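You operate a simulated robot arm through the tools that you are given. There is no shell and no other tool. Be economical: measure what you need, move in short steps, check, and stop when the job is done.

The job below is to be done with a simulated robot arm. You get a single attempt, and the scene is never put back.

Task
Put the valve block on the side table away on the top shelf of the parts rack. Take the silver bracket that says "1" from the side table and put it on the lower shelf of the blue cart. Fetch the brown tape roll and set it on the top of the grey table. Turn the cells dial to 2. Put one of the white corner guards from the lower shelf of the packing bench in the yellow bin on the top of the packing bench. The order is free.

It is judged by the outcome, as a careful person would: the job done as asked, and still so three seconds after it is handed in. It fails if anything else is knocked over, pushed out of place, dropped, spilled or broken.

Robot
A 6-joint arm with a fingered hand on a trunk, on a base that drives. Base frame: it is fixed to the floor where the robot stands at the start and does not move with it; the origin is under the middle of the robot, x ahead of it, y to its left, z up. Lengths are in m, angles in degrees, forces in N, time in s.
Its first joint turns from -166.0 to 166.0 degrees. Places, roughly: brown tape roll (10x10x5 cm) [3.7, 1.1, 0.8]; cells dial [7.8, 5.8, 1.2]; lower shelf of the blue cart [0.6, -2.9, 0.3]; silver bracket [0.5, 0, 0.75]; top of the grey table [5.9, 1.9, 1.1]; top shelf of the parts rack [-1.3, 0.6, 1.2]; valve block [0.75, 0.25, 0.75]; white corner guard (6x6x6 cm) [1.1, 9.2, 0.3]; yellow bin (20x15x8 cm) [1.3, 9.6, 0.8]. Payload 5 kg.
The tool frame sits at the grasp point between the pads (the TCP): z along the fingers, y along the line on which they close. The tips reach 0.036 m beyond it. The gripper opens to 0.12 m. The gripper's body begins 0.042 m behind the TCP. The gripper is a hand of 4 fingers: y runs from the thumb to the fingers, the wrist lies at [-0.019, -0.123, -0.211] in the tool frame.
Orientation is told as [roll, pitch, yaw] about the base's x, y, z axes, in that order, counted from this pose: with the fingers straight down and the wrist toward the robot, the tool's x, y and z point along [0, 1, 0], [1, 0, 0] and [0, 0, -1] of the base frame.

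Tools
- The arm moves only by the tool send_rows. Its argument "steps" is a list of rows, each an object (a shift or turn left out is 0) with "slide": the shift along the base's x, y, z in mm, a list of three; "dr": the turn, a rotation vector about the base's x, y, z in degrees, a list of three. In form: [{"slide": [x, y, z], "dr": [wx, wy, wz]}, ...]. A call has 1 to 20 rows; each row shifts and turns the commanded pose from where the row before left it. Each row takes 0.2 s and may step no farther than 0.05 m and 8.6 degrees from the row before; otherwise, the whole call is refused. Where a pose cannot be reached the arm comes as near as it can. A force on the tool above 40 N (or 10 N above the force at the start of the call, whichever is more), or a blocked arm, ends the call early, and 0.2 s more pass. In this call time passes only in rows, and 0.2 s behind the last. The reply holds the time, the measured pose of the TCP, the force on the tool along the base axes, the opening and the grip force, in the units named above and with some noise, with the torque about the TCP (base axes, N m) and any sound that the robot's microphone picked up.
- Cameras (640 x 400 px; columns grow to the right, rows downward): "scene" is now at [0.0892, 0.0054, 1.6858]; the picture's right is [0.10, -1.00, 0.00], its down [-0.91, -0.09, -0.41] and it looks along [0.41, 0.04, -0.91] (base axes); focal length 261 px, centre (320, 200). "wrist" rides on the gripper at [0.073, -0.101, -0.142] in the tool frame; the picture's right is [-0.79, 0.29, -0.54], its down [-0.56, -0.70, 0.44] and it looks along [-0.25, 0.65, 0.71] (tool axes); focal length 280 px, centre (320, 200). There is no depth. A picture from a camera that has moved, and an enlarged one, comes with that camera's place and axes in the base frame and with its lens.
- grab_frame(camera): a new picture of that camera. The clock stands still meanwhile.
- move_column(by): slides the trunk up (or, below 0, down) by that many m; the arm and the scene camera ride with it, the base frame stays. It gives what a move gives, with no picture.
- base_move(legs): drives the robot by 1 to 6 legs, each [ahead, turn to the left] in m and degrees, along the robot's own axes; the way and the turn of a leg run together, so that a leg with both is an arc; at most 1.5 m and 180 degrees a leg. The arm and the cameras ride along, it lands a little off, and it stops where it bumps. It gives what a move gives.
- move_fingers(index, middle, ring, thumb_bend, thumb_turn): sets how far each is bent, from 0 (flat) to 1 (curled in); at 0.3 the hand is open as for a grip, at 0.7 the pads meet at the TCP. One left out holds its place. A second passes; each finger stops where it meets its share of the squeeze, and holds until it gets a number again. It is the only way to open and close the hand. It gives what a move gives, with no picture; readings hold the bend of each and the force on the fingers (four entries, about 0 where the hand has none), thumb and palm. thumb_turn goes from beside the hand (0) to across from the fingers (1), as for a grip.
- aim_head(pan, tilt): turns the head with the scene camera to pan (to the left, within 86 degrees either way) and tilt (down, from -29 to 69), counted from straight ahead of the robot. It gives what a move gives.
- close_up(camera, box): a new picture of the part [left, top, right, bottom] of that camera's present view, enlarged. The clock stands still meanwhile.
- hand_in(): hands the job in; it is judged then, once.

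Work in short steps. Places have to be worked out from the pictures, the camera data and where the tool is seen: move nearer, look again, correct. Check each grasp and each placing, and mend what went wrong. You have 165 turns and 128 pictures in all, those below and enlarged ones among them. Open the gripper and draw the arm clear of the work before you hand the job in, unless the task says otherwise; then end with one line.

The tools are called after ">>>" as a command line: name --argument value ..., lists and objects as JSON in quotes. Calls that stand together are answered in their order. send_rows: Moves the arm, as the interface text tells. Its arguments: {"type":"object","properties":{"steps":{"type":"array","items":{"type":"object","properties":{"slide":{"type":"array","items":{"type":"number"}},"dr":{"type":"array","items":{"type":"number"}}}}}},"required":["steps"]} The other tools are called the same way: move_column (by) slides the trunk up or down; move_fingers (index, middle, ring, thumb_bend, thumb_turn) moves the fingers one by one; base_move (legs) drives the base; aim_head (pan, tilt) turns the head that bears the scene camera; grab_frame (camera) takes a picture; close_up (camera, box) takes an enlarged picture of a part of a camera's view; hand_in () hands the job in.

At the start:

```text
time: 0.0
position: [0.5529, 0.1264, 0.9546]
orientation: [0.1, 0.0, 0.1]
wrist_force: [0.9, -0.4, -0.6]
moment: [-0.01, 0.0, -0.03]
gripper_width: 0.1198
grip_force: 0.0
shape: jaw
bend: [0.3, 0.3, 0.3, 0.3, 0.98]
finger forces: [0.0, 0.0, 0.1, 0.1, 0.0, 0.1]
trunk travel left (down, up): [-0.725, 0.115]
robot x, y, heading: [0.0007, -0.0014, -0.3]
head pan, tilt: [5.5, 65.6]
```

scene: 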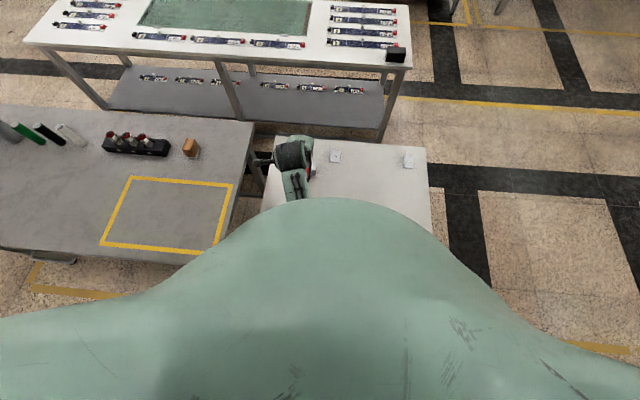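
wrist: 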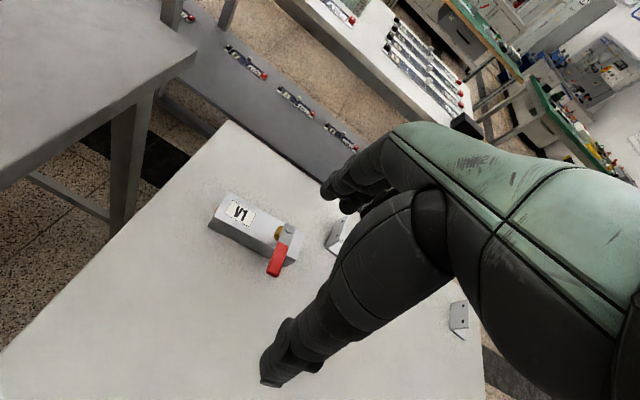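

Starting by looking closer at the valve block and brackets from both cameras.

>>> close_up --camera "wrist" --box '[190, 160, 510, 360]'

>>> close_up --camera "scene" --box '[240, 120, 440, 245]'

```text
2.00 times, centred on (350, 260) of wrist
camera zoom: at [0.452, 0.1983, 1.0955], right [0.29, -0.79, 0.54], down [-0.7, -0.56, -0.44], along [0.65, -0.25, -0.71], focal length 561 px, centre (260, 80)
```

zoom: 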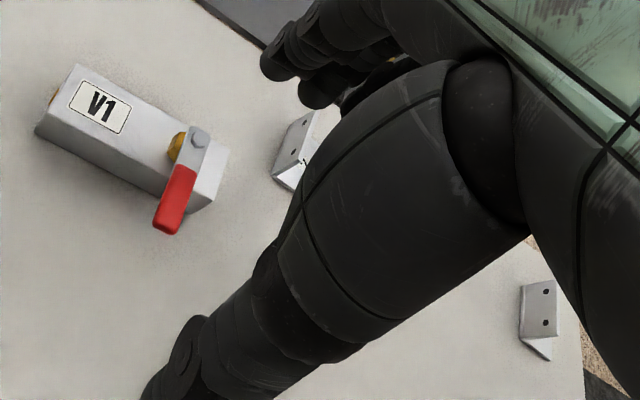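

```text
3.20 times, centred on (340, 182) of scene
camera zoom: at [0.0892, 0.0054, 1.6858], right [0.1, -1.0, 0.0], down [-0.91, -0.09, -0.41], along [0.41, 0.04, -0.91], focal length 835 px, centre (256, 256)
```

zoom: 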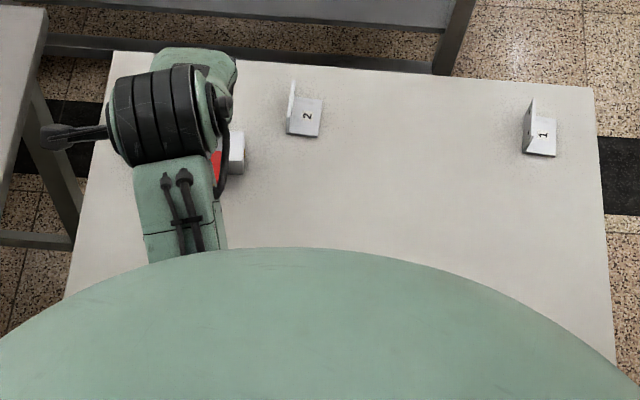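

Bracket "1" is the right-hand one, about (0.745, -0.32, 0.72); the valve is about (0.655, 0.145), long along y. I move the hand over the valve, staying high, to test reach.

>>> send_rows --steps '[{"slide": [35, 10, 0]}, {"slide": [35, 10, 0]}, {"slide": [32, 8, 0]}]'

>>> grab_frame --camera "wrist"

>>> aim_head --pan 0 --tilt 45

>>> grab_frame --camera "scene"

```text
time: 0.8
position: [0.6557, 0.1554, 0.9549]
orientation: [0.0, 0.1, 0.0]
wrist_force: [0.5, -0.9, -0.3]
moment: [0.02, 0.03, 0.01]
gripper_width: 0.1199
grip_force: 0.0
shape: jaw
bend: [0.3, 0.3, 0.3, 0.3, 0.98]
finger forces: [0.0, 0.1, 0.1, 0.0, 0.1, 0.0]
trunk travel left (down, up): [-0.725, 0.115]
robot x, y, heading: [0.002, -0.0012, 0.0]
head pan, tilt: [5.5, 65.6]
```

```text
123 pictures are left
camera wrist: at [0.5549, 0.2276, 1.0954], right [0.29, -0.79, 0.54], down [-0.7, -0.56, -0.44], along [0.65, -0.25, -0.71], focal length 280 px, centre (320, 200)
```

wrist: 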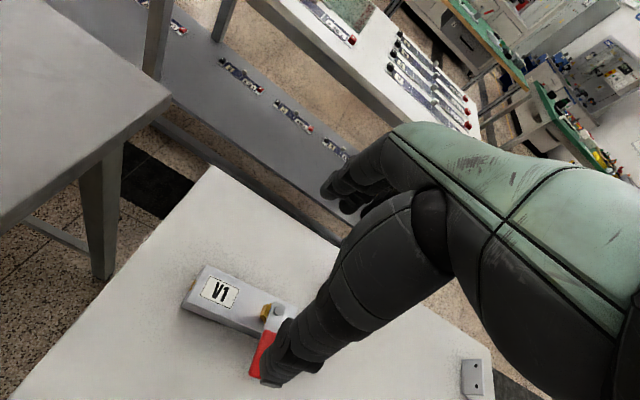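

```text
time: 1.6
position: [0.6529, 0.1548, 0.9559]
orientation: [-0.1, 0.1, 0.0]
wrist_force: [0.5, 0.0, -0.4]
moment: [0.01, -0.02, -0.01]
gripper_width: 0.1199
grip_force: 0.1
shape: jaw
bend: [0.3, 0.3, 0.3, 0.3, 0.98]
finger forces: [0.1, 0.0, 0.2, 0.0, 0.1, 0.1]
trunk travel left (down, up): [-0.725, 0.115]
robot x, y, heading: [0.0011, -0.0035, -0.1]
head pan, tilt: [0.0, 45.0]
```

```text
122 pictures are left
camera scene: at [0.1105, -0.0004, 1.7115], right [0.0, -1.0, 0.0], down [-0.71, 0.0, -0.71], along [0.71, 0.0, -0.71], focal length 261 px, centre (320, 200)
```

scene: 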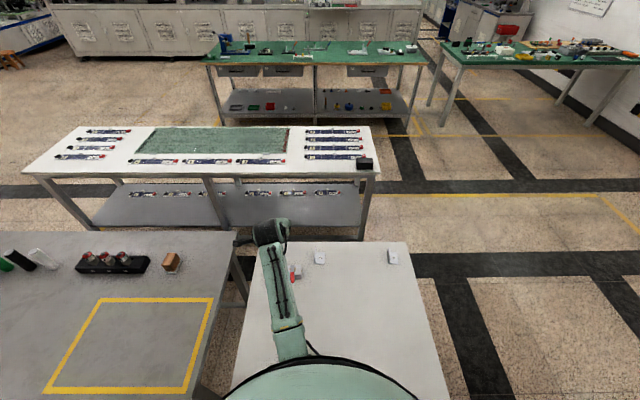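

Reach is fine. Zooming on the valve to pin its axis and height.

>>> close_up --camera "wrist" --box '[140, 240, 332, 360]'

```text
3.33 times, centred on (236, 300) of wrist
camera zoom: at [0.5534, 0.2272, 1.0962], right [0.29, -0.79, 0.54], down [-0.7, -0.56, -0.44], along [0.65, -0.25, -0.71], focal length 935 px, centre (600, -133)
```

zoom: 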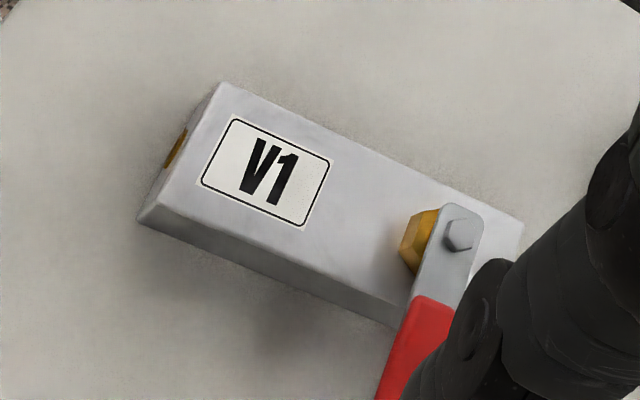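

Block is about x 0.636–0.684, y 0.076–0.205, top z≈0.745, aligned with y. I descend most of the way with TCP at (0.659, 0.160) and check.

>>> send_rows --steps '[{"slide": [6, 5, -40]}, {"slide": [0, 0, -40]}, {"slide": [0, 0, -40]}, {"slide": [0, 0, -25]}]'

>>> grab_frame --camera "wrist"

```text
time: 2.6
position: [0.6599, 0.1594, 0.8098]
orientation: [0.0, -0.1, 0.0]
wrist_force: [-0.4, -0.1, 0.0]
moment: [0.0, -0.02, 0.02]
gripper_width: 0.1198
grip_force: 0.0
shape: jaw
bend: [0.3, 0.3, 0.3, 0.3, 0.98]
finger forces: [0.0, 0.0, 0.1, 0.1, 0.1, 0.0]
trunk travel left (down, up): [-0.725, 0.115]
robot x, y, heading: [-0.0013, 0.004, 0.1]
head pan, tilt: [0.0, 45.0]
```

```text
120 pictures are left
camera wrist: at [0.5601, 0.2311, 0.9507], right [0.29, -0.79, 0.54], down [-0.7, -0.56, -0.44], along [0.65, -0.25, -0.71], focal length 280 px, centre (320, 200)
```

wrist: 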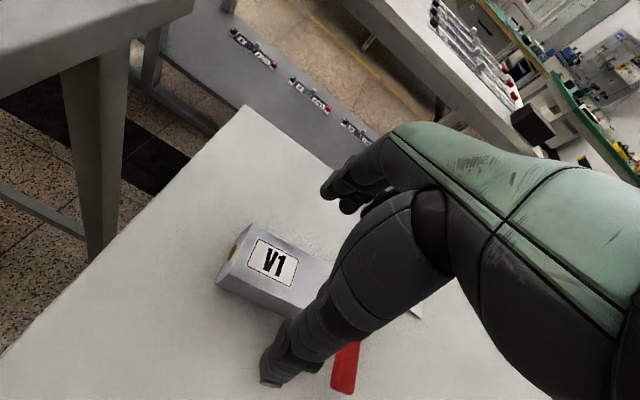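

Alignment is consistent with the estimate, and the thumb clears the lever. Descend to the grasp height and close.

>>> send_rows --steps '[{"slide": [0, 0, -30]}, {"slide": [0, 0, -27]}]'

>>> move_fingers --index 0.7 --middle 0.7 --ring 0.7 --thumb_bend 0.7 --thumb_turn 1

>>> grab_frame --camera "wrist"

```text
time: 3.2
position: [0.6615, 0.1592, 0.7554]
orientation: [0.0, -0.4, 0.0]
wrist_force: [-2.2, 0.3, 10.4]
moment: [-0.13, -0.71, -0.01]
gripper_width: 0.1188
grip_force: 0.1
shape: jaw
bend: [0.3, 0.3, 0.3, 0.3, 0.98]
finger forces: [0.1, 10.1, 0.1, 0.0, 0.0, 0.0]
trunk travel left (down, up): [-0.725, 0.115]
robot x, y, heading: [-0.0014, 0.0024, -0.0]
head pan, tilt: [0.0, 45.0]
```

```text
time: 4.2
position: [0.6652, 0.1608, 0.7601]
orientation: [0.3, -0.9, 0.1]
wrist_force: [9.2, 0.1, 36.1]
moment: [-0.11, -1.23, 0.33]
gripper_width: 0.0454
grip_force: 36.1
shape: fingers
bend: [0.59, 0.4, 0.6, 0.58, 1.0]
finger forces: [15.0, 18.9, 9.5, 0.0, 29.2, 0.1]
trunk travel left (down, up): [-0.725, 0.115]
robot x, y, heading: [0.001, -0.0027, 0.1]
head pan, tilt: [0.0, 45.0]
```

```text
119 pictures are left
camera wrist: at [0.5607, 0.2312, 0.8997], right [0.28, -0.79, 0.54], down [-0.69, -0.56, -0.46], along [0.66, -0.25, -0.71], focal length 280 px, centre (320, 200)
```

wrist: 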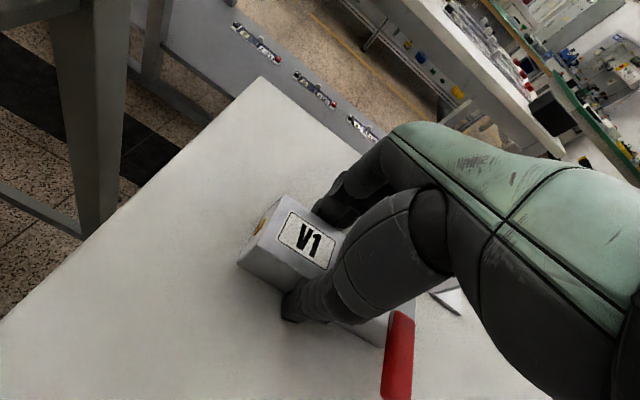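

Grip is on the 45 mm block; the middle finger is pressing on the table. Lift a bit and re-close the middle finger.

>>> send_rows --steps '[{"slide": [0, 0, 10]}, {"slide": [0, 0, 15]}, {"slide": [0, 0, 15]}]'

>>> move_fingers --index 0.75 --middle 0.75 --ring 0.75 --thumb_bend 0.75

>>> grab_frame --camera "wrist"

```text
time: 5.0
position: [0.6587, 0.1582, 0.7912]
orientation: [-0.1, 0.2, 0.0]
wrist_force: [-0.1, -0.4, -3.7]
moment: [0.09, -0.01, 0.01]
gripper_width: 0.0454
grip_force: 17.3
shape: fingers
bend: [0.58, 0.47, 0.61, 0.59, 1.0]
finger forces: [9.8, 0.0, 7.2, 0.1, 17.0, 0.1]
trunk travel left (down, up): [-0.725, 0.115]
robot x, y, heading: [0.0023, -0.0016, 0.1]
head pan, tilt: [0.0, 45.0]
```

```text
time: 6.0
position: [0.6611, 0.1573, 0.7916]
orientation: [-0.1, 0.0, 0.1]
wrist_force: [-0.1, 0.0, -4.1]
moment: [0.06, -0.04, 0.0]
gripper_width: 0.0453
grip_force: 27.5
shape: fingers
bend: [0.58, 0.61, 0.65, 0.59, 0.98]
finger forces: [10.6, 9.1, 8.2, 0.0, 27.7, 0.0]
trunk travel left (down, up): [-0.725, 0.115]
robot x, y, heading: [-0.0008, -0.0054, -0.2]
head pan, tilt: [0.0, 45.0]
```

```text
118 pictures are left
camera wrist: at [0.5599, 0.2308, 0.9334], right [0.29, -0.79, 0.54], down [-0.7, -0.56, -0.44], along [0.65, -0.25, -0.71], focal length 280 px, centre (320, 200)
```

wrist: 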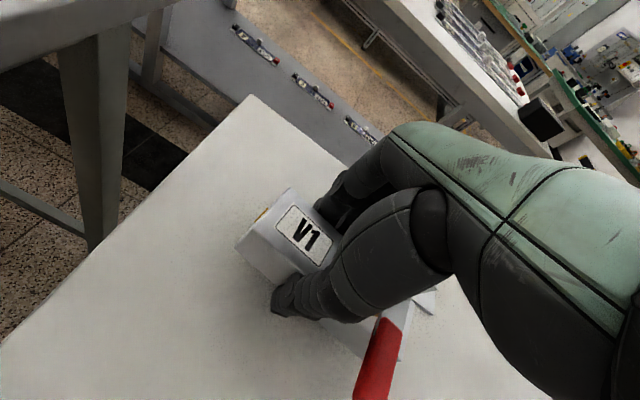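

Held securely (4 N weight). Lift, retract, raise the trunk, and look behind-left for the rack.

>>> send_rows --steps '[{"slide": [0, 0, 40]}, {"slide": [0, 0, 45]}, {"slide": [-10, 0, 45]}, {"slide": [-30, -10, 40]}, {"slide": [-40, -10, 40]}, {"slide": [-40, -10, 30]}, {"slide": [-40, -10, 10]}, {"slide": [-40, -10, 0]}]'

>>> move_column --by 0.11

>>> aim_head --pan 86 --tilt 25

>>> grab_frame --camera "scene"

```text
refused: row 4 steps farther than a row can; nothing moved
```

```text
time: 7.5
position: [0.6611, 0.1589, 0.9013]
orientation: [0.0, 0.0, 0.0]
wrist_force: [0.1, 0.0, -3.8]
moment: [0.04, -0.04, 0.02]
gripper_width: 0.0453
grip_force: 27.7
shape: fingers
bend: [0.58, 0.61, 0.65, 0.59, 0.98]
finger forces: [10.5, 9.1, 8.2, 0.0, 27.7, 0.1]
trunk travel left (down, up): [-0.835, 0.005]
robot x, y, heading: [-0.0012, 0.0031, -0.1]
head pan, tilt: [0.0, 45.0]
```

```text
time: 9.1
position: [0.6599, 0.159, 0.9027]
orientation: [-0.1, 0.0, 0.0]
wrist_force: [0.6, -0.6, -3.9]
moment: [0.05, -0.09, 0.0]
gripper_width: 0.0454
grip_force: 27.8
shape: fingers
bend: [0.58, 0.61, 0.65, 0.59, 0.98]
finger forces: [10.5, 9.1, 8.0, 0.0, 27.7, 0.1]
trunk travel left (down, up): [-0.835, 0.005]
robot x, y, heading: [-0.0026, 0.0019, -0.0]
head pan, tilt: [85.9, 25.0]
```

```text
117 pictures are left
camera scene: at [0.0368, 0.0917, 1.8521], right [1.0, -0.07, 0.0], down [-0.03, -0.42, -0.91], along [0.06, 0.9, -0.42], focal length 261 px, centre (320, 200)
```

scene: 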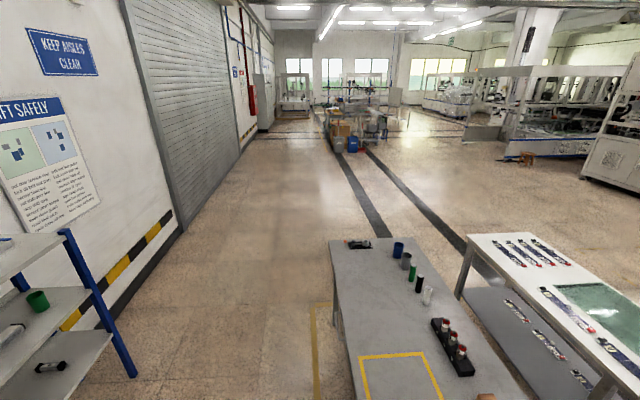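

The rack is at left (blue uprights). Lift and retract the arm in legal steps.

>>> send_rows --steps '[{"slide": [0, 0, 45]}, {"slide": [0, 0, 45]}, {"slide": [-10, 0, 45]}, {"slide": [-25, -10, 40]}, {"slide": [-30, -10, 35]}, {"slide": [-30, -10, 35]}, {"slide": [-35, -10, 30]}, {"slide": [-35, -10, 30]}, {"slide": [-35, -10, 25]}]'

```text
time: 11.1
position: [0.4637, 0.099, 1.2242]
orientation: [0.0, -0.1, 0.1]
wrist_force: [-0.1, 0.9, -3.3]
moment: [0.06, -0.05, 0.01]
gripper_width: 0.0455
grip_force: 27.4
shape: fingers
bend: [0.58, 0.61, 0.66, 0.59, 0.98]
finger forces: [10.6, 8.6, 8.1, 0.0, 27.2, 0.0]
out of reach, approached as far as the arm can: row 9
trunk travel left (down, up): [-0.835, 0.005]
robot x, y, heading: [0.0002, -0.0008, -0.1]
head pan, tilt: [85.9, 25.0]
```

Max TCP height with hand down is about 1.224 here. Turn right by 180° (clear side) and look at the rack.

>>> base_move --legs '[[0, -90], [0, -90]]'

>>> aim_head --pan -25 --tilt 25

>>> grab_frame --camera "scene"

```text
time: 17.8
position: [-0.3342, -0.3689, 1.2079]
orientation: [-4.8, -2.1, -157.7]
wrist_force: [-1.7, 0.8, -4.1]
moment: [-0.14, -0.06, 0.01]
gripper_width: 0.0444
grip_force: 27.5
shape: fingers
bend: [0.57, 0.62, 0.67, 0.61, 0.97]
finger forces: [11.6, 9.1, 6.9, 0.1, 27.7, 0.0]
trunk travel left (down, up): [-0.835, 0.005]
robot x, y, heading: [0.0023, 0.0152, -148.4]
head pan, tilt: [85.9, 25.0]
stopped in leg 2: the robot was blocked; the commanded pose is now the measured one
```

```text
time: 19.7
position: [-0.3261, -0.3735, 1.2069]
orientation: [-4.8, -2.0, -156.8]
wrist_force: [0.1, 0.0, -3.9]
moment: [-0.07, 0.04, 0.0]
gripper_width: 0.0445
grip_force: 27.6
shape: fingers
bend: [0.57, 0.62, 0.67, 0.61, 0.97]
finger forces: [11.5, 9.0, 7.1, 0.1, 27.7, 0.0]
trunk travel left (down, up): [-0.835, 0.005]
robot x, y, heading: [-0.0024, 0.0168, -148.6]
head pan, tilt: [-25.0, 25.0]
```

```text
116 pictures are left
camera scene: at [-0.1737, 0.0769, 1.8541], right [-0.11, 0.99, -0.05], down [0.45, 0.0, -0.9], along [-0.89, -0.12, -0.44], focal length 261 px, centre (320, 200)
```

scene: 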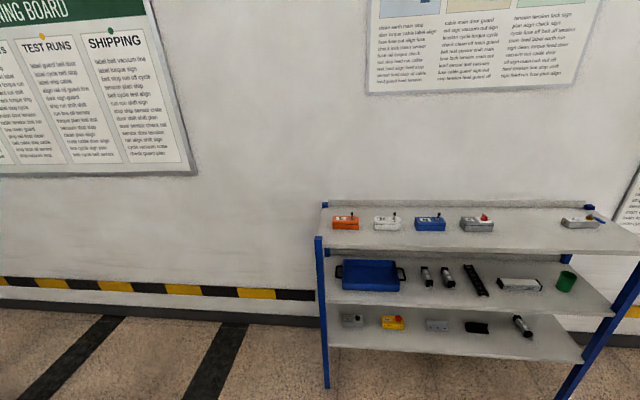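

The rear of the robot apparently touched a table corner. Turn back a bit, drive forward into open floor, and look back to check nothing was moved.

>>> base_move --legs '[[0, 8], [0.3, 0]]'

>>> aim_head --pan -86 --tilt 45

>>> grab_frame --camera "scene"

>>> aim_head --pan 86 --tilt 45

>>> grab_frame --camera "scene"

```text
time: 20.5
position: [-0.2499, -0.4739, 1.1945]
orientation: [-8.6, -5.1, -155.4]
wrist_force: [-1.0, 0.3, -4.4]
moment: [-0.11, -0.04, 0.01]
gripper_width: 0.0444
grip_force: 26.1
shape: fingers
bend: [0.58, 0.62, 0.67, 0.61, 0.97]
finger forces: [11.1, 8.6, 7.0, 0.1, 27.1, 0.0]
trunk travel left (down, up): [-0.835, 0.005]
robot x, y, heading: [-0.0041, 0.0173, -147.9]
head pan, tilt: [-25.0, 25.0]
stopped in leg 1: the robot was blocked; the commanded pose is now the measured one
```

```text
time: 21.8
position: [-0.2492, -0.4756, 1.189]
orientation: [-9.2, -4.6, -155.5]
wrist_force: [-0.1, 0.4, -2.8]
moment: [-0.07, 0.01, -0.02]
gripper_width: 0.0443
grip_force: 26.6
shape: fingers
bend: [0.58, 0.62, 0.67, 0.61, 0.97]
finger forces: [11.1, 8.6, 7.0, 0.0, 27.1, 0.0]
trunk travel left (down, up): [-0.835, 0.005]
robot x, y, heading: [-0.0046, 0.0179, -147.7]
head pan, tilt: [-85.9, 45.0]
```

```text
115 pictures are left
camera scene: at [-0.1239, 0.1388, 1.8218], right [0.81, 0.59, 0.0], down [0.44, -0.6, -0.67], along [-0.4, 0.54, -0.74], focal length 261 px, centre (320, 200)
```

scene: 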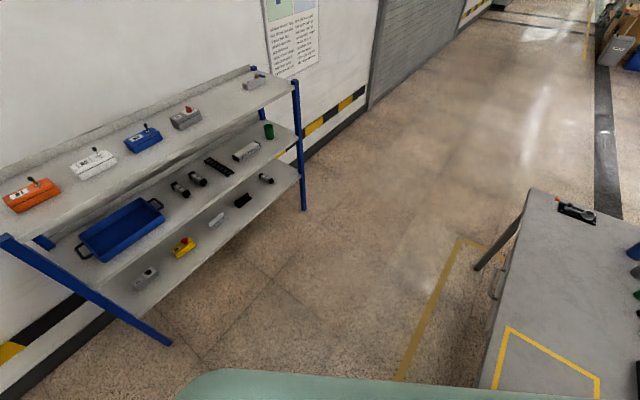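

```text
time: 24.4
position: [-0.2504, -0.4754, 1.1861]
orientation: [-9.6, -4.4, -155.4]
wrist_force: [-1.2, 1.0, -3.9]
moment: [-0.05, -0.01, 0.01]
gripper_width: 0.0443
grip_force: 27.4
shape: fingers
bend: [0.58, 0.62, 0.67, 0.61, 0.97]
finger forces: [11.1, 8.6, 6.9, 0.0, 26.9, 0.0]
trunk travel left (down, up): [-0.835, 0.005]
robot x, y, heading: [-0.0064, 0.0214, -148.0]
head pan, tilt: [85.9, 45.0]
```

```text
114 pictures are left
camera scene: at [-0.0367, 0.0001, 1.8288], right [-0.88, -0.47, 0.0], down [-0.32, 0.6, -0.74], along [0.35, -0.65, -0.68], focal length 261 px, centre (320, 200)
```

scene: 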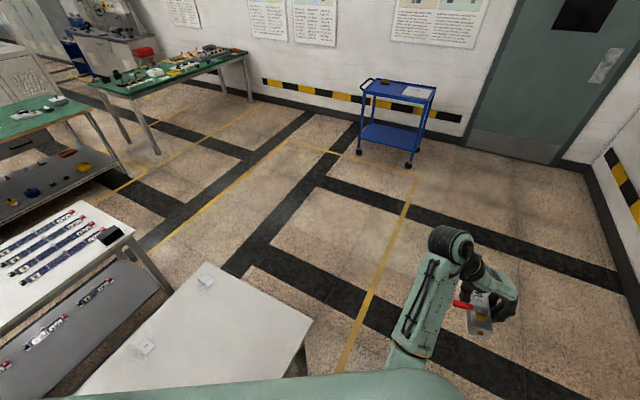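

The robot is leaning slightly against something behind it; both tables look in place. Driving straight ahead should free it (open floor ahead).

>>> base_move --legs '[[0.25, 0]]'

>>> grab_frame --camera "scene"

```text
time: 25.1
position: [-0.1926, -0.5515, 1.1664]
orientation: [-12.6, -6.0, -154.1]
wrist_force: [-1.5, 0.8, -5.0]
moment: [-0.13, -0.03, 0.0]
gripper_width: 0.0443
grip_force: 26.9
shape: fingers
bend: [0.58, 0.62, 0.67, 0.6, 0.97]
finger forces: [10.6, 8.6, 7.4, 0.1, 26.7, 0.0]
trunk travel left (down, up): [-0.835, 0.005]
robot x, y, heading: [-0.0094, 0.0194, -146.6]
head pan, tilt: [85.9, 45.0]
stopped in leg 1: the robot was blocked; the commanded pose is now the measured one
```

```text
113 pictures are left
camera scene: at [-0.034, -0.0077, 1.8281], right [-0.87, -0.49, 0.0], down [-0.33, 0.59, -0.73], along [0.36, -0.64, -0.68], focal length 261 px, centre (320, 200)
```

scene: 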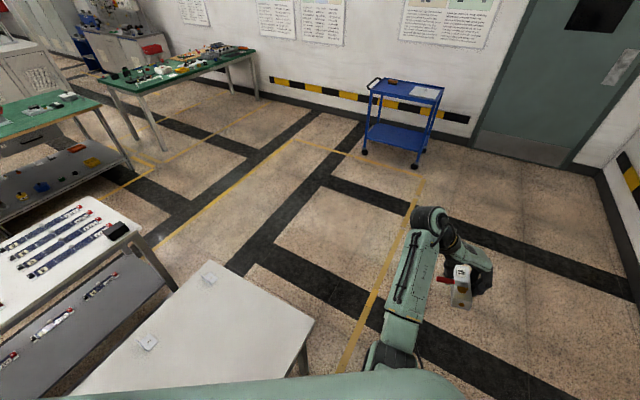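

Still blocked, and the arm drifts left each time. I look down around the base and use the wrist camera to find what touches.

>>> grab_frame --camera "wrist"

>>> aim_head --pan -86 --tilt 68

>>> grab_frame --camera "scene"

>>> aim_head --pan 60 --tilt 68

>>> grab_frame --camera "scene"

```text
112 pictures are left
camera wrist: at [-0.0441, -0.5935, 1.2766], right [-0.48, 0.49, 0.73], down [0.32, 0.87, -0.38], along [-0.82, 0.05, -0.57], focal length 280 px, centre (320, 200)
```

wrist: 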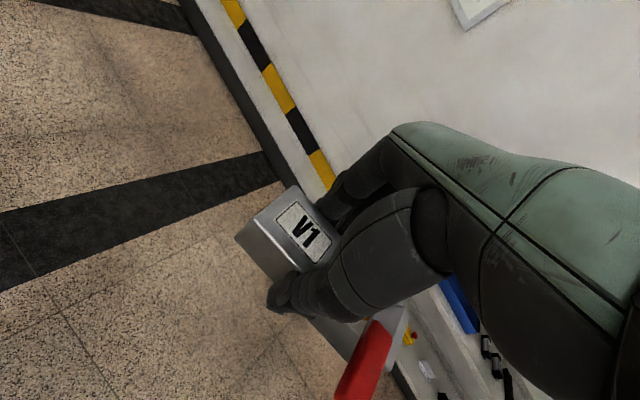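

```text
time: 27.7
position: [-0.1928, -0.5527, 1.1581]
orientation: [-13.8, -5.5, -154.0]
wrist_force: [1.0, 1.4, -3.0]
moment: [-0.1, -0.02, 0.01]
gripper_width: 0.0446
grip_force: 26.4
shape: fingers
bend: [0.58, 0.62, 0.67, 0.6, 0.97]
finger forces: [10.6, 8.7, 7.2, 0.1, 27.0, 0.0]
trunk travel left (down, up): [-0.835, 0.005]
robot x, y, heading: [-0.0122, 0.0229, -146.4]
head pan, tilt: [-85.9, 68.0]
```

```text
111 pictures are left
camera scene: at [-0.104, 0.0982, 1.7947], right [0.79, 0.61, 0.0], down [0.57, -0.74, -0.34], along [-0.21, 0.27, -0.94], focal length 261 px, centre (320, 200)
```

scene: 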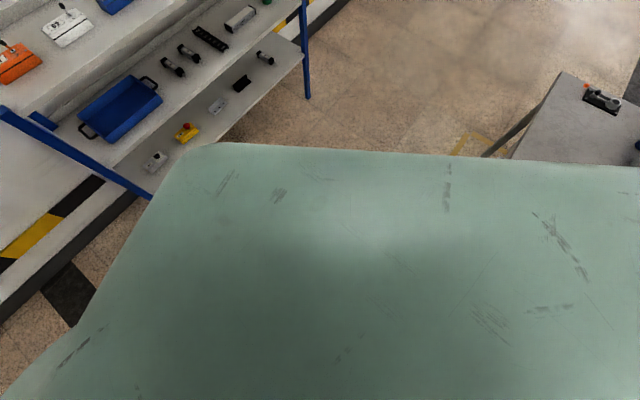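

```text
time: 30.0
position: [-0.1913, -0.5522, 1.1558]
orientation: [-14.0, -5.4, -154.0]
wrist_force: [1.0, -0.8, -4.1]
moment: [-0.08, 0.01, 0.0]
gripper_width: 0.0448
grip_force: 26.9
shape: fingers
bend: [0.58, 0.62, 0.67, 0.6, 0.97]
finger forces: [10.6, 8.6, 7.2, 0.0, 26.9, 0.0]
trunk travel left (down, up): [-0.835, 0.005]
robot x, y, heading: [-0.0114, 0.0255, -146.7]
head pan, tilt: [60.0, 68.0]
```

```text
110 pictures are left
camera scene: at [-0.064, -0.0057, 1.7979], right [-1.0, -0.06, -0.02], down [-0.05, 0.92, -0.4], along [0.04, -0.4, -0.92], focal length 261 px, centre (320, 200)
```

scene: 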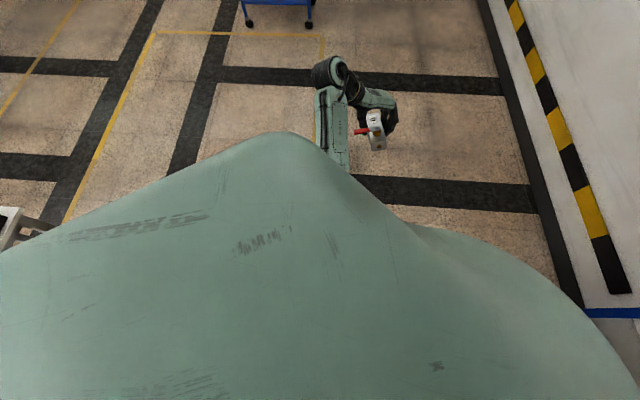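

The TCP was at its reach limit and has drifted in tilt; this may be what stalls the base. I bring the arm to a comfortable, level pose lower down before retrying.

>>> send_rows --steps '[{"slide": [0, 0, -30], "dr": [-3.4, -3.7, 0]}, {"slide": [0, 0, -30], "dr": [-3.4, -3.7, 0]}, {"slide": [0, 0, -20], "dr": [-3.4, -3.6, 0]}, {"slide": [-20, 20, 0]}]'

>>> base_move --legs '[[0.1, 0]]'

```text
time: 30.3
position: [-0.1677, -0.5814, 1.1301]
orientation: [-13.8, -5.0, -153.7]
wrist_force: [-0.8, 0.5, -4.7]
moment: [-0.1, -0.01, 0.02]
gripper_width: 0.0443
grip_force: 26.4
shape: fingers
bend: [0.58, 0.62, 0.67, 0.6, 0.97]
finger forces: [10.7, 8.3, 7.3, 0.0, 26.8, 0.0]
trunk travel left (down, up): [-0.835, 0.005]
robot x, y, heading: [-0.0168, 0.0205, -146.4]
head pan, tilt: [60.0, 68.0]
stopped in row 1: the arm was blocked; the commanded pose is now the measured one
```

```text
time: 31.0
position: [-0.1353, -0.6276, 1.1096]
orientation: [-16.2, -5.6, -153.4]
wrist_force: [-0.9, 0.2, -3.5]
moment: [-0.12, -0.01, -0.01]
gripper_width: 0.0446
grip_force: 26.8
shape: fingers
bend: [0.58, 0.62, 0.67, 0.6, 0.97]
finger forces: [10.5, 8.4, 7.5, 0.0, 26.9, 0.1]
trunk travel left (down, up): [-0.835, 0.005]
robot x, y, heading: [-0.0137, 0.0202, -145.6]
head pan, tilt: [60.0, 68.0]
stopped in leg 1: the robot was blocked; the commanded pose is now the measured one
```

The arm itself reports blocked. I look at it from the head and try a small move in the direction it yields (out and left).

>>> aim_head --pan 50 --tilt 40

>>> grab_frame --camera "scene"

>>> send_rows --steps '[{"slide": [30, -20, -20]}, {"slide": [30, -20, -20]}, {"slide": [30, -10, -20]}]'

>>> grab_frame --camera "scene"

```text
time: 31.9
position: [-0.1366, -0.6239, 1.1074]
orientation: [-16.5, -5.5, -153.4]
wrist_force: [-0.1, 0.4, -3.5]
moment: [-0.07, 0.03, -0.01]
gripper_width: 0.0448
grip_force: 26.8
shape: fingers
bend: [0.58, 0.62, 0.67, 0.6, 0.97]
finger forces: [10.5, 8.4, 7.5, 0.0, 27.0, 0.0]
trunk travel left (down, up): [-0.835, 0.005]
robot x, y, heading: [-0.0116, 0.0229, -145.8]
head pan, tilt: [50.0, 40.0]
```

```text
109 pictures are left
camera scene: at [-0.0739, -0.0396, 1.8329], right [-0.99, 0.1, -0.02], down [0.08, 0.62, -0.78], along [-0.07, -0.77, -0.63], focal length 261 px, centre (320, 200)
```

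scene: 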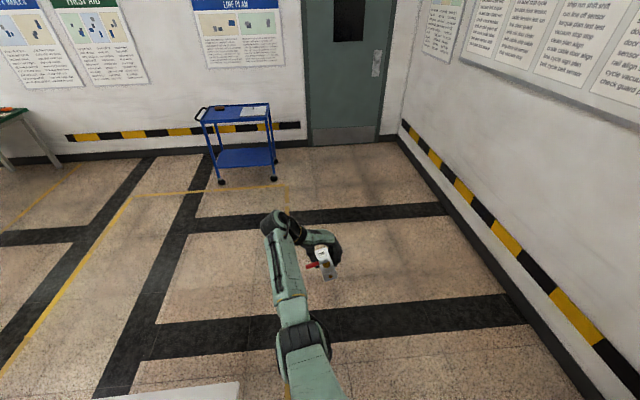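

```text
time: 32.2
position: [-0.1043, -0.6604, 1.0991]
orientation: [-16.0, -6.1, -153.4]
wrist_force: [-1.5, 0.8, -5.3]
moment: [-0.13, 0.04, 0.0]
gripper_width: 0.0445
grip_force: 25.9
shape: fingers
bend: [0.58, 0.62, 0.67, 0.6, 0.97]
finger forces: [10.5, 8.3, 7.2, 0.0, 26.8, 0.0]
trunk travel left (down, up): [-0.835, 0.005]
robot x, y, heading: [-0.0153, 0.0207, -145.9]
head pan, tilt: [50.0, 40.0]
stopped in row 1: the arm was blocked; the commanded pose is now the measured one
```

```text
108 pictures are left
camera scene: at [-0.0683, -0.0461, 1.833], right [-0.99, 0.1, -0.01], down [0.07, 0.63, -0.78], along [-0.07, -0.77, -0.63], focal length 261 px, centre (320, 200)
```

scene: 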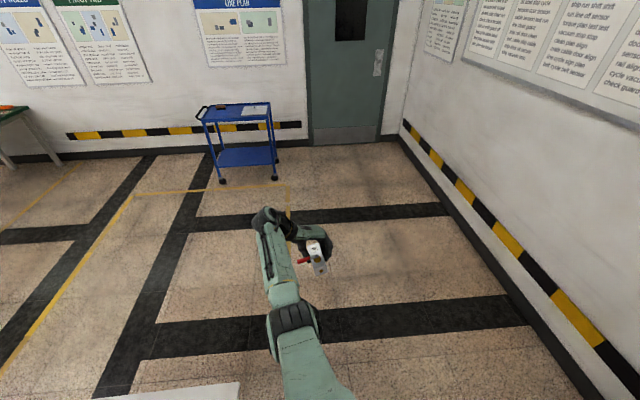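

The picture shows free space around the hand, yet commands shift it left each time. Test the opposite: a single small rightward row to see how it responds.

>>> send_rows --steps '[{"slide": [-45, 8, 0]}]'

>>> send_rows --steps '[{"slide": [0, 0, 0]}]'

```text
time: 32.6
position: [-0.1119, -0.6753, 1.0985]
orientation: [-15.4, -6.7, -153.2]
wrist_force: [-0.5, 0.7, -5.3]
moment: [-0.19, -0.08, 0.05]
gripper_width: 0.0445
grip_force: 27.7
shape: fingers
bend: [0.57, 0.62, 0.67, 0.6, 0.97]
finger forces: [10.5, 8.9, 7.8, 0.0, 27.5, 0.0]
trunk travel left (down, up): [-0.835, 0.005]
robot x, y, heading: [-0.014, 0.0265, -145.4]
head pan, tilt: [50.0, 40.0]
stopped in row 1: the arm was blocked; the commanded pose is now the measured one
```

```text
time: 32.9
position: [-0.0914, -0.7018, 1.103]
orientation: [-14.0, -7.6, -153.2]
wrist_force: [0.0, 2.1, -5.8]
moment: [-0.15, 0.08, 0.03]
gripper_width: 0.0448
grip_force: 26.9
shape: fingers
bend: [0.58, 0.62, 0.67, 0.6, 0.97]
finger forces: [10.4, 8.5, 7.4, 0.1, 27.1, 0.0]
trunk travel left (down, up): [-0.835, 0.005]
robot x, y, heading: [-0.0142, 0.0226, -145.1]
head pan, tilt: [50.0, 40.0]
stopped in row 1: the arm was blocked; the commanded pose is now the measured one
```

A null command still pushes the hand outward along (0.6, -0.8) while the torso leans opposite, so the arm seems to be pressing on the robot itself. I look steeply down at the arm root.

>>> aim_head --pan 40 --tilt 66

>>> grab_frame --camera "scene"

>>> send_rows --steps '[{"slide": [25, -35, 0]}]'

```text
time: 33.8
position: [-0.0968, -0.6964, 1.1003]
orientation: [-14.6, -7.4, -153.5]
wrist_force: [0.0, 0.4, -4.0]
moment: [-0.09, -0.01, 0.03]
gripper_width: 0.0443
grip_force: 27.1
shape: fingers
bend: [0.58, 0.62, 0.67, 0.6, 0.97]
finger forces: [10.2, 8.5, 7.4, 0.0, 26.9, 0.0]
trunk travel left (down, up): [-0.835, 0.005]
robot x, y, heading: [-0.0151, 0.0262, -145.2]
head pan, tilt: [40.0, 66.0]
```

```text
107 pictures are left
camera scene: at [-0.0769, -0.0202, 1.7984], right [-0.96, 0.27, -0.02], down [0.25, 0.87, -0.42], along [-0.1, -0.41, -0.91], focal length 261 px, centre (320, 200)
```

scene: 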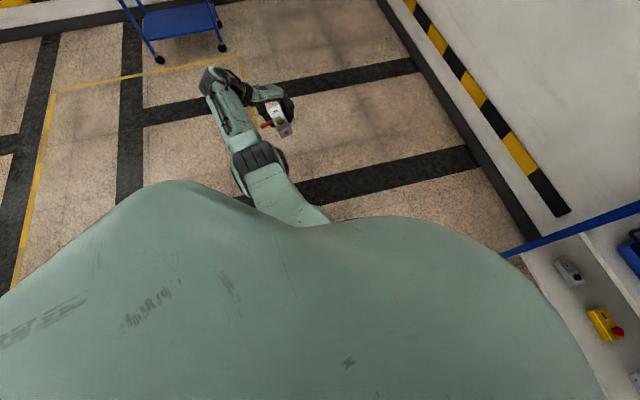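

```text
time: 34.1
position: [-0.0651, -0.7416, 1.1282]
orientation: [-9.2, -8.6, -154.1]
wrist_force: [-0.9, 3.6, -8.7]
moment: [-0.26, 0.11, 0.06]
gripper_width: 0.0447
grip_force: 26.4
shape: fingers
bend: [0.58, 0.62, 0.67, 0.6, 0.97]
finger forces: [10.4, 8.4, 7.2, 0.0, 26.8, 0.0]
out of reach, approached as far as the arm can: row 1
trunk travel left (down, up): [-0.835, 0.005]
robot x, y, heading: [-0.0126, 0.0228, -145.5]
head pan, tilt: [40.0, 66.0]
stopped in row 1: the arm was blocked; the commanded pose is now the measured one
```

Contact pushes the arm to the robot's left. I follow that direction with a left-and-in arc and see whether it frees.

>>> send_rows --steps '[{"slide": [40, 20, 0], "dr": [0, 0, 4]}, {"slide": [40, 15, 0], "dr": [0, 0, 4]}, {"slide": [40, 15, 0], "dr": [0, 0, 4]}]'

>>> grab_frame --camera "scene"

```text
time: 34.5
position: [-0.0385, -0.7539, 1.1476]
orientation: [-6.1, -9.6, -152.9]
wrist_force: [0.1, 1.6, -6.2]
moment: [-0.21, 0.03, 0.05]
gripper_width: 0.0448
grip_force: 27.2
shape: fingers
bend: [0.58, 0.62, 0.68, 0.6, 0.97]
finger forces: [10.6, 8.3, 7.5, 0.0, 27.2, 0.1]
trunk travel left (down, up): [-0.835, 0.005]
robot x, y, heading: [-0.0149, 0.0268, -144.9]
head pan, tilt: [40.0, 66.0]
stopped in row 1: the arm was blocked; the commanded pose is now the measured one
```

```text
106 pictures are left
camera scene: at [-0.0737, -0.0235, 1.7987], right [-0.97, 0.26, -0.01], down [0.24, 0.88, -0.42], along [-0.1, -0.41, -0.91], focal length 261 px, centre (320, 200)
```

scene: 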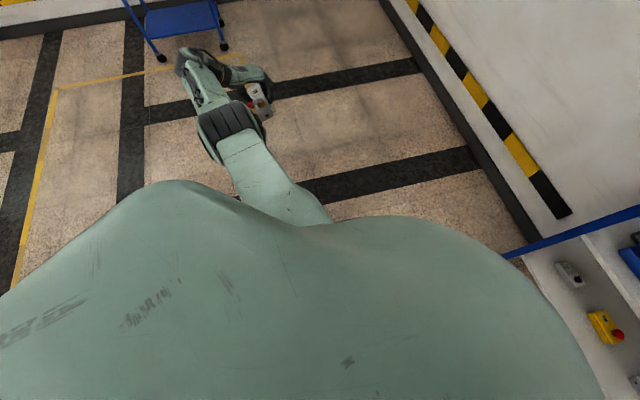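

Try whether a trunk move works and how it changes things.

>>> move_column --by -0.05

>>> send_rows --steps '[{"slide": [0, 0, -10]}]'

```text
time: 34.8
position: [-0.0349, -0.7531, 1.1327]
orientation: [-7.4, -9.5, -152.4]
wrist_force: [-0.4, -0.8, -2.5]
moment: [0.01, -0.06, 0.02]
gripper_width: 0.0452
grip_force: 26.7
shape: fingers
bend: [0.58, 0.62, 0.67, 0.6, 0.97]
finger forces: [10.9, 8.3, 7.6, 0.0, 27.4, 0.0]
trunk travel left (down, up): [-0.831, 0.009]
robot x, y, heading: [-0.0196, 0.0237, -144.8]
head pan, tilt: [40.0, 66.0]
stopped: the arm was blocked; the commanded pose is now the measured one
```

```text
time: 35.1
position: [-0.0299, -0.7458, 1.1243]
orientation: [-8.3, -9.5, -152.2]
wrist_force: [-0.9, 0.5, -2.0]
moment: [-0.04, -0.01, -0.02]
gripper_width: 0.0451
grip_force: 26.9
shape: fingers
bend: [0.58, 0.62, 0.67, 0.6, 0.97]
finger forces: [10.9, 8.4, 7.6, 0.1, 27.4, 0.0]
out of reach, approached as far as the arm can: row 1
trunk travel left (down, up): [-0.831, 0.009]
robot x, y, heading: [-0.0127, 0.0258, -144.4]
head pan, tilt: [40.0, 66.0]
stopped in row 1: the arm was blocked; the commanded pose is now the measured one
```

Arm drift has reduced. Retry the base: turn back left.

>>> base_move --legs '[[0, 30]]'

>>> base_move --legs '[[0, 30]]'

```text
time: 37.0
position: [0.3711, -0.6668, 1.1153]
orientation: [-8.7, -9.5, -122.5]
wrist_force: [-0.1, -0.2, -3.5]
moment: [-0.07, 0.01, 0.02]
gripper_width: 0.0449
grip_force: 27.0
shape: fingers
bend: [0.58, 0.62, 0.67, 0.6, 0.97]
finger forces: [10.8, 8.3, 7.4, 0.0, 27.2, 0.0]
trunk travel left (down, up): [-0.831, 0.009]
robot x, y, heading: [-0.0153, 0.025, -115.0]
head pan, tilt: [40.0, 66.0]
```

```text
time: 38.9
position: [0.6633, -0.3774, 1.115]
orientation: [-8.5, -9.5, -92.5]
wrist_force: [-0.8, -0.2, -4.9]
moment: [-0.08, -0.06, 0.06]
gripper_width: 0.0446
grip_force: 26.9
shape: fingers
bend: [0.58, 0.62, 0.67, 0.6, 0.97]
finger forces: [10.8, 8.3, 7.2, 0.0, 27.1, 0.0]
trunk travel left (down, up): [-0.831, 0.009]
robot x, y, heading: [-0.014, 0.0214, -84.7]
head pan, tilt: [40.0, 66.0]
```

Free again. Check lean and the tables' state.

>>> aim_head --pan 80 --tilt 50

>>> grab_frame --camera "scene"

```text
time: 40.0
position: [0.6636, -0.3783, 1.1153]
orientation: [-8.5, -9.5, -92.4]
wrist_force: [0.5, 0.4, -3.8]
moment: [0.01, -0.04, 0.01]
gripper_width: 0.0446
grip_force: 25.9
shape: fingers
bend: [0.58, 0.62, 0.67, 0.6, 0.97]
finger forces: [10.8, 8.3, 7.4, 0.1, 27.0, 0.0]
trunk travel left (down, up): [-0.831, 0.009]
robot x, y, heading: [-0.0147, 0.0277, -84.7]
head pan, tilt: [80.0, 50.0]
```

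```text
105 pictures are left
camera scene: at [0.0648, -0.0129, 1.811], right [-0.08, -1.0, 0.0], down [-0.76, 0.06, -0.64], along [0.64, -0.05, -0.77], focal length 261 px, centre (320, 200)
```

scene: 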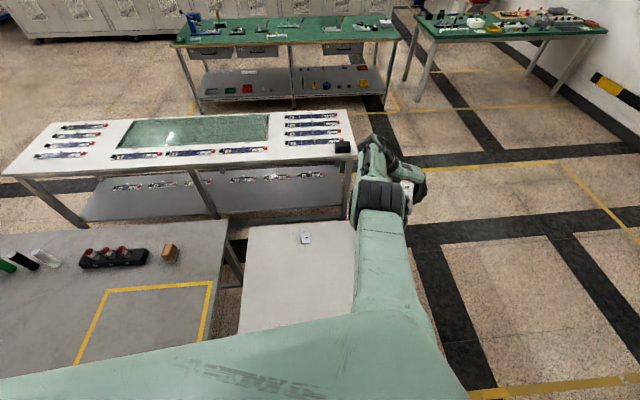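

No lean now and bracket 2 is unchanged, so nothing was displaced. I drive away from the tables first, then turn toward the rack.

>>> base_move --legs '[[0.55, 0], [0, -70]]'

>>> aim_head --pan -45 --tilt 25

>>> grab_frame --camera "scene"

```text
time: 41.8
position: [0.6892, -0.5488, 1.1095]
orientation: [-9.1, -8.9, -89.6]
wrist_force: [0.0, -0.4, -4.9]
moment: [0.0, -0.1, 0.01]
gripper_width: 0.0449
grip_force: 27.0
shape: fingers
bend: [0.58, 0.62, 0.67, 0.6, 0.97]
finger forces: [10.8, 8.7, 7.3, 0.1, 27.5, 0.0]
trunk travel left (down, up): [-0.831, 0.009]
robot x, y, heading: [-0.0068, -0.1799, -82.1]
head pan, tilt: [80.0, 50.0]
stopped in leg 1: the robot was blocked; the commanded pose is now the measured one
```

```text
time: 43.8
position: [0.687, -0.5469, 1.114]
orientation: [-8.9, -9.2, -89.8]
wrist_force: [0.2, 0.5, -3.5]
moment: [0.0, -0.05, 0.03]
gripper_width: 0.045
grip_force: 27.2
shape: fingers
bend: [0.58, 0.62, 0.67, 0.6, 0.97]
finger forces: [10.8, 8.7, 7.3, 0.0, 27.5, 0.1]
trunk travel left (down, up): [-0.831, 0.009]
robot x, y, heading: [-0.0054, -0.1811, -81.7]
head pan, tilt: [-45.0, 25.0]
```

```text
104 pictures are left
camera scene: at [-0.0581, -0.2815, 1.8486], right [-0.8, 0.6, 0.0], down [0.25, 0.34, -0.91], along [-0.54, -0.72, -0.42], focal length 261 px, centre (320, 200)
```

scene: 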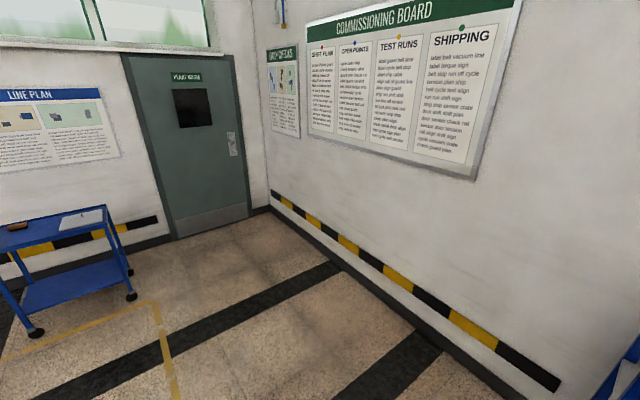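

It bumped gently on the near table leg at front-left (no lean). I back up a little, angle away to heading about -115, drive clear, then turn to the rack.

>>> base_move --legs '[[-0.12, 0], [0, -33], [0.6, 0]]'

```text
time: 49.6
position: [0.1004, -1.291, 1.1136]
orientation: [-9.0, -9.1, -122.7]
wrist_force: [0.6, -0.2, -3.8]
moment: [-0.06, -0.03, -0.03]
gripper_width: 0.0451
grip_force: 26.7
shape: fingers
bend: [0.58, 0.62, 0.67, 0.6, 0.97]
finger forces: [10.7, 8.7, 7.2, 0.0, 27.2, 0.0]
trunk travel left (down, up): [-0.831, 0.009]
robot x, y, heading: [-0.2804, -0.6017, -114.7]
head pan, tilt: [-45.0, 25.0]
```

Clear. Turn right toward the rack and look.

>>> base_move --legs '[[0, -110]]'

>>> aim_head --pan 0 --tilt 25

>>> grab_frame --camera "scene"

```text
time: 54.6
position: [-1.0561, -0.7287, 1.1133]
orientation: [-8.9, -9.2, 127.7]
wrist_force: [-0.3, -0.1, -3.4]
moment: [-0.03, 0.1, -0.01]
gripper_width: 0.0447
grip_force: 25.9
shape: fingers
bend: [0.58, 0.62, 0.67, 0.6, 0.97]
finger forces: [10.5, 8.5, 7.1, 0.0, 26.6, 0.0]
trunk travel left (down, up): [-0.831, 0.009]
robot x, y, heading: [-0.2781, -0.6046, 135.3]
head pan, tilt: [-45.0, 25.0]
```

```text
time: 55.7
position: [-1.0558, -0.7302, 1.1129]
orientation: [-9.0, -9.3, 127.6]
wrist_force: [-0.2, 0.0, -2.8]
moment: [-0.02, 0.09, -0.03]
gripper_width: 0.0448
grip_force: 26.5
shape: fingers
bend: [0.58, 0.62, 0.67, 0.6, 0.97]
finger forces: [10.5, 8.5, 7.0, 0.1, 26.5, 0.0]
trunk travel left (down, up): [-0.831, 0.009]
robot x, y, heading: [-0.2776, -0.604, 135.1]
head pan, tilt: [0.0, 25.0]
```

```text
103 pictures are left
camera scene: at [-0.3678, -0.5177, 1.8486], right [0.7, 0.71, 0.0], down [0.3, -0.3, -0.91], along [-0.64, 0.64, -0.42], focal length 261 px, centre (320, 200)
```

scene: 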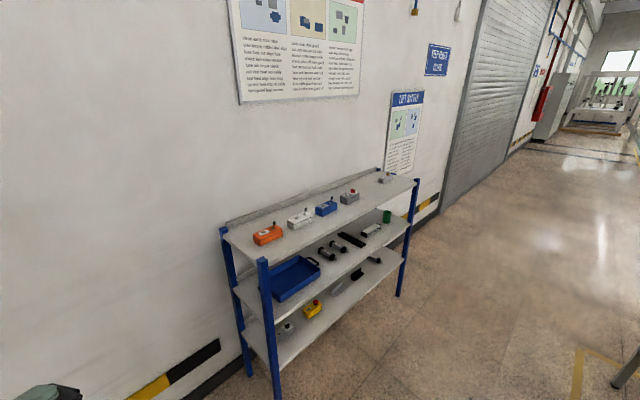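

Shelf top is about z≈1.07, front edge x≈-1.17; there's a free gap near y≈1.05. I first bring the arm level and in front of the robot so it won't sweep over the rack.

>>> send_rows --steps '[{"slide": [28, 32, 2], "dr": [-0.85, 0.1, 0.5]}, {"slide": [28, 32, 2], "dr": [-0.85, 0.1, 0.5]}, {"slide": [28, 32, 2], "dr": [-0.85, 0.1, 0.5]}, {"slide": [28, 32, 2], "dr": [-0.85, 0.1, 0.5]}, {"slide": [28, 32, 2], "dr": [-0.85, 0.1, 0.5]}, {"slide": [28, 32, 2], "dr": [-0.85, 0.1, 0.5]}, {"slide": [28, 32, 2], "dr": [-0.85, 0.1, 0.5]}, {"slide": [28, 32, 2], "dr": [-0.85, 0.1, 0.5]}, {"slide": [28, 32, 2], "dr": [-0.85, 0.1, 0.5]}, {"slide": [28, 32, 2], "dr": [-0.85, 0.1, 0.5]}, {"slide": [28, 32, 2], "dr": [-0.85, 0.1, 0.5]}, {"slide": [28, 32, 2], "dr": [-0.85, 0.1, 0.5]}, {"slide": [28, 32, 2], "dr": [-0.85, 0.1, 0.5]}, {"slide": [28, 32, 2], "dr": [-0.85, 0.1, 0.5]}, {"slide": [28, 32, 2], "dr": [-0.85, 0.1, 0.5]}]'

```text
time: 58.9
position: [-0.6338, -0.2471, 1.1441]
orientation: [0.7, -0.5, 134.4]
wrist_force: [1.3, 0.5, -3.9]
moment: [0.0, 0.07, 0.04]
gripper_width: 0.0447
grip_force: 25.7
shape: fingers
bend: [0.58, 0.62, 0.67, 0.6, 0.97]
finger forces: [10.0, 8.4, 7.2, 0.0, 25.5, 0.1]
trunk travel left (down, up): [-0.831, 0.009]
robot x, y, heading: [-0.2795, -0.6013, 135.2]
head pan, tilt: [0.0, 25.0]
```

Arm is level in front. Drive up the aisle to about (-0.45, 1.05), then face the rack from a distance.

>>> base_move --legs '[[0, -39], [1.0, 0], [0.66, 0], [0, 84]]'

>>> aim_head --pan 0 --tilt 38

>>> grab_frame --camera "scene"

```text
time: 72.9
position: [-0.9681, 1.0582, 1.1441]
orientation: [0.6, -0.6, 179.8]
wrist_force: [0.1, 0.4, -2.1]
moment: [-0.05, 0.06, 0.04]
gripper_width: 0.044
grip_force: 23.6
shape: fingers
bend: [0.58, 0.62, 0.67, 0.61, 0.97]
finger forces: [9.3, 7.9, 6.7, 0.0, 23.9, 0.1]
trunk travel left (down, up): [-0.831, 0.009]
robot x, y, heading: [-0.4677, 1.0662, -179.0]
head pan, tilt: [0.0, 25.0]
```

```text
time: 73.6
position: [-0.9699, 1.0562, 1.1433]
orientation: [0.5, -0.5, 179.7]
wrist_force: [-0.5, 0.4, -2.8]
moment: [-0.06, 0.04, 0.01]
gripper_width: 0.044
grip_force: 23.7
shape: fingers
bend: [0.58, 0.62, 0.67, 0.61, 0.97]
finger forces: [9.5, 7.9, 6.7, 0.0, 23.9, 0.0]
trunk travel left (down, up): [-0.831, 0.009]
robot x, y, heading: [-0.4693, 1.0635, -179.1]
head pan, tilt: [0.0, 38.0]
```

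```text
102 pictures are left
camera scene: at [-0.5834, 1.0607, 1.8283], right [-0.01, 1.0, 0.0], down [0.62, 0.01, -0.79], along [-0.79, -0.01, -0.62], focal length 261 px, centre (320, 200)
```

scene: 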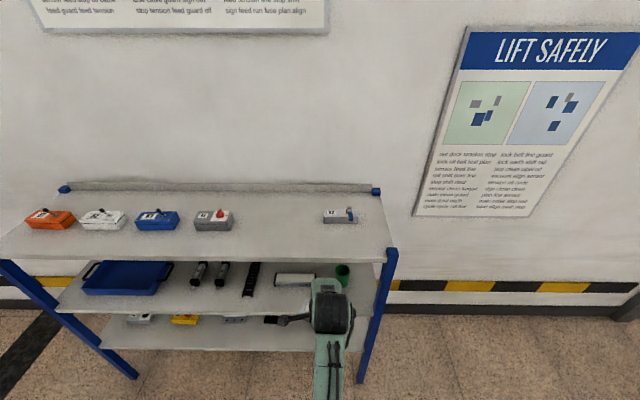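

Shelf surface ≈1.14, front edge ≈-1.13, gap between items at y≈0.72–1.06. Raise the arm and trunk to the max first, retracting a little, away from the shelf.

>>> move_column --by 0.009

>>> send_rows --steps '[{"slide": [15, 0, 25], "dr": [0.6, -0.5, 0]}, {"slide": [15, 0, 25]}, {"slide": [15, 0, 25]}]'

```text
time: 74.2
position: [-0.9683, 1.0563, 1.1517]
orientation: [0.6, -0.6, 179.7]
wrist_force: [0.3, 0.2, -3.4]
moment: [-0.04, 0.04, 0.02]
gripper_width: 0.0441
grip_force: 24.0
shape: fingers
bend: [0.58, 0.62, 0.67, 0.61, 0.97]
finger forces: [9.4, 8.0, 6.7, 0.0, 23.9, 0.0]
trunk travel left (down, up): [-0.84, 0.0]
robot x, y, heading: [-0.4683, 1.0661, -179.4]
head pan, tilt: [0.0, 38.0]
```

```text
time: 75.0
position: [-0.9336, 1.0584, 1.221]
orientation: [0.0, 0.1, 179.6]
wrist_force: [-0.6, -0.1, -3.3]
moment: [-0.06, 0.04, 0.03]
gripper_width: 0.0442
grip_force: 23.9
shape: fingers
bend: [0.58, 0.62, 0.67, 0.61, 0.97]
finger forces: [9.4, 8.0, 6.6, 0.1, 24.0, 0.0]
out of reach, approached as far as the arm can: row 3
trunk travel left (down, up): [-0.84, 0.0]
robot x, y, heading: [-0.4676, 1.0617, -179.4]
head pan, tilt: [0.0, 38.0]
```

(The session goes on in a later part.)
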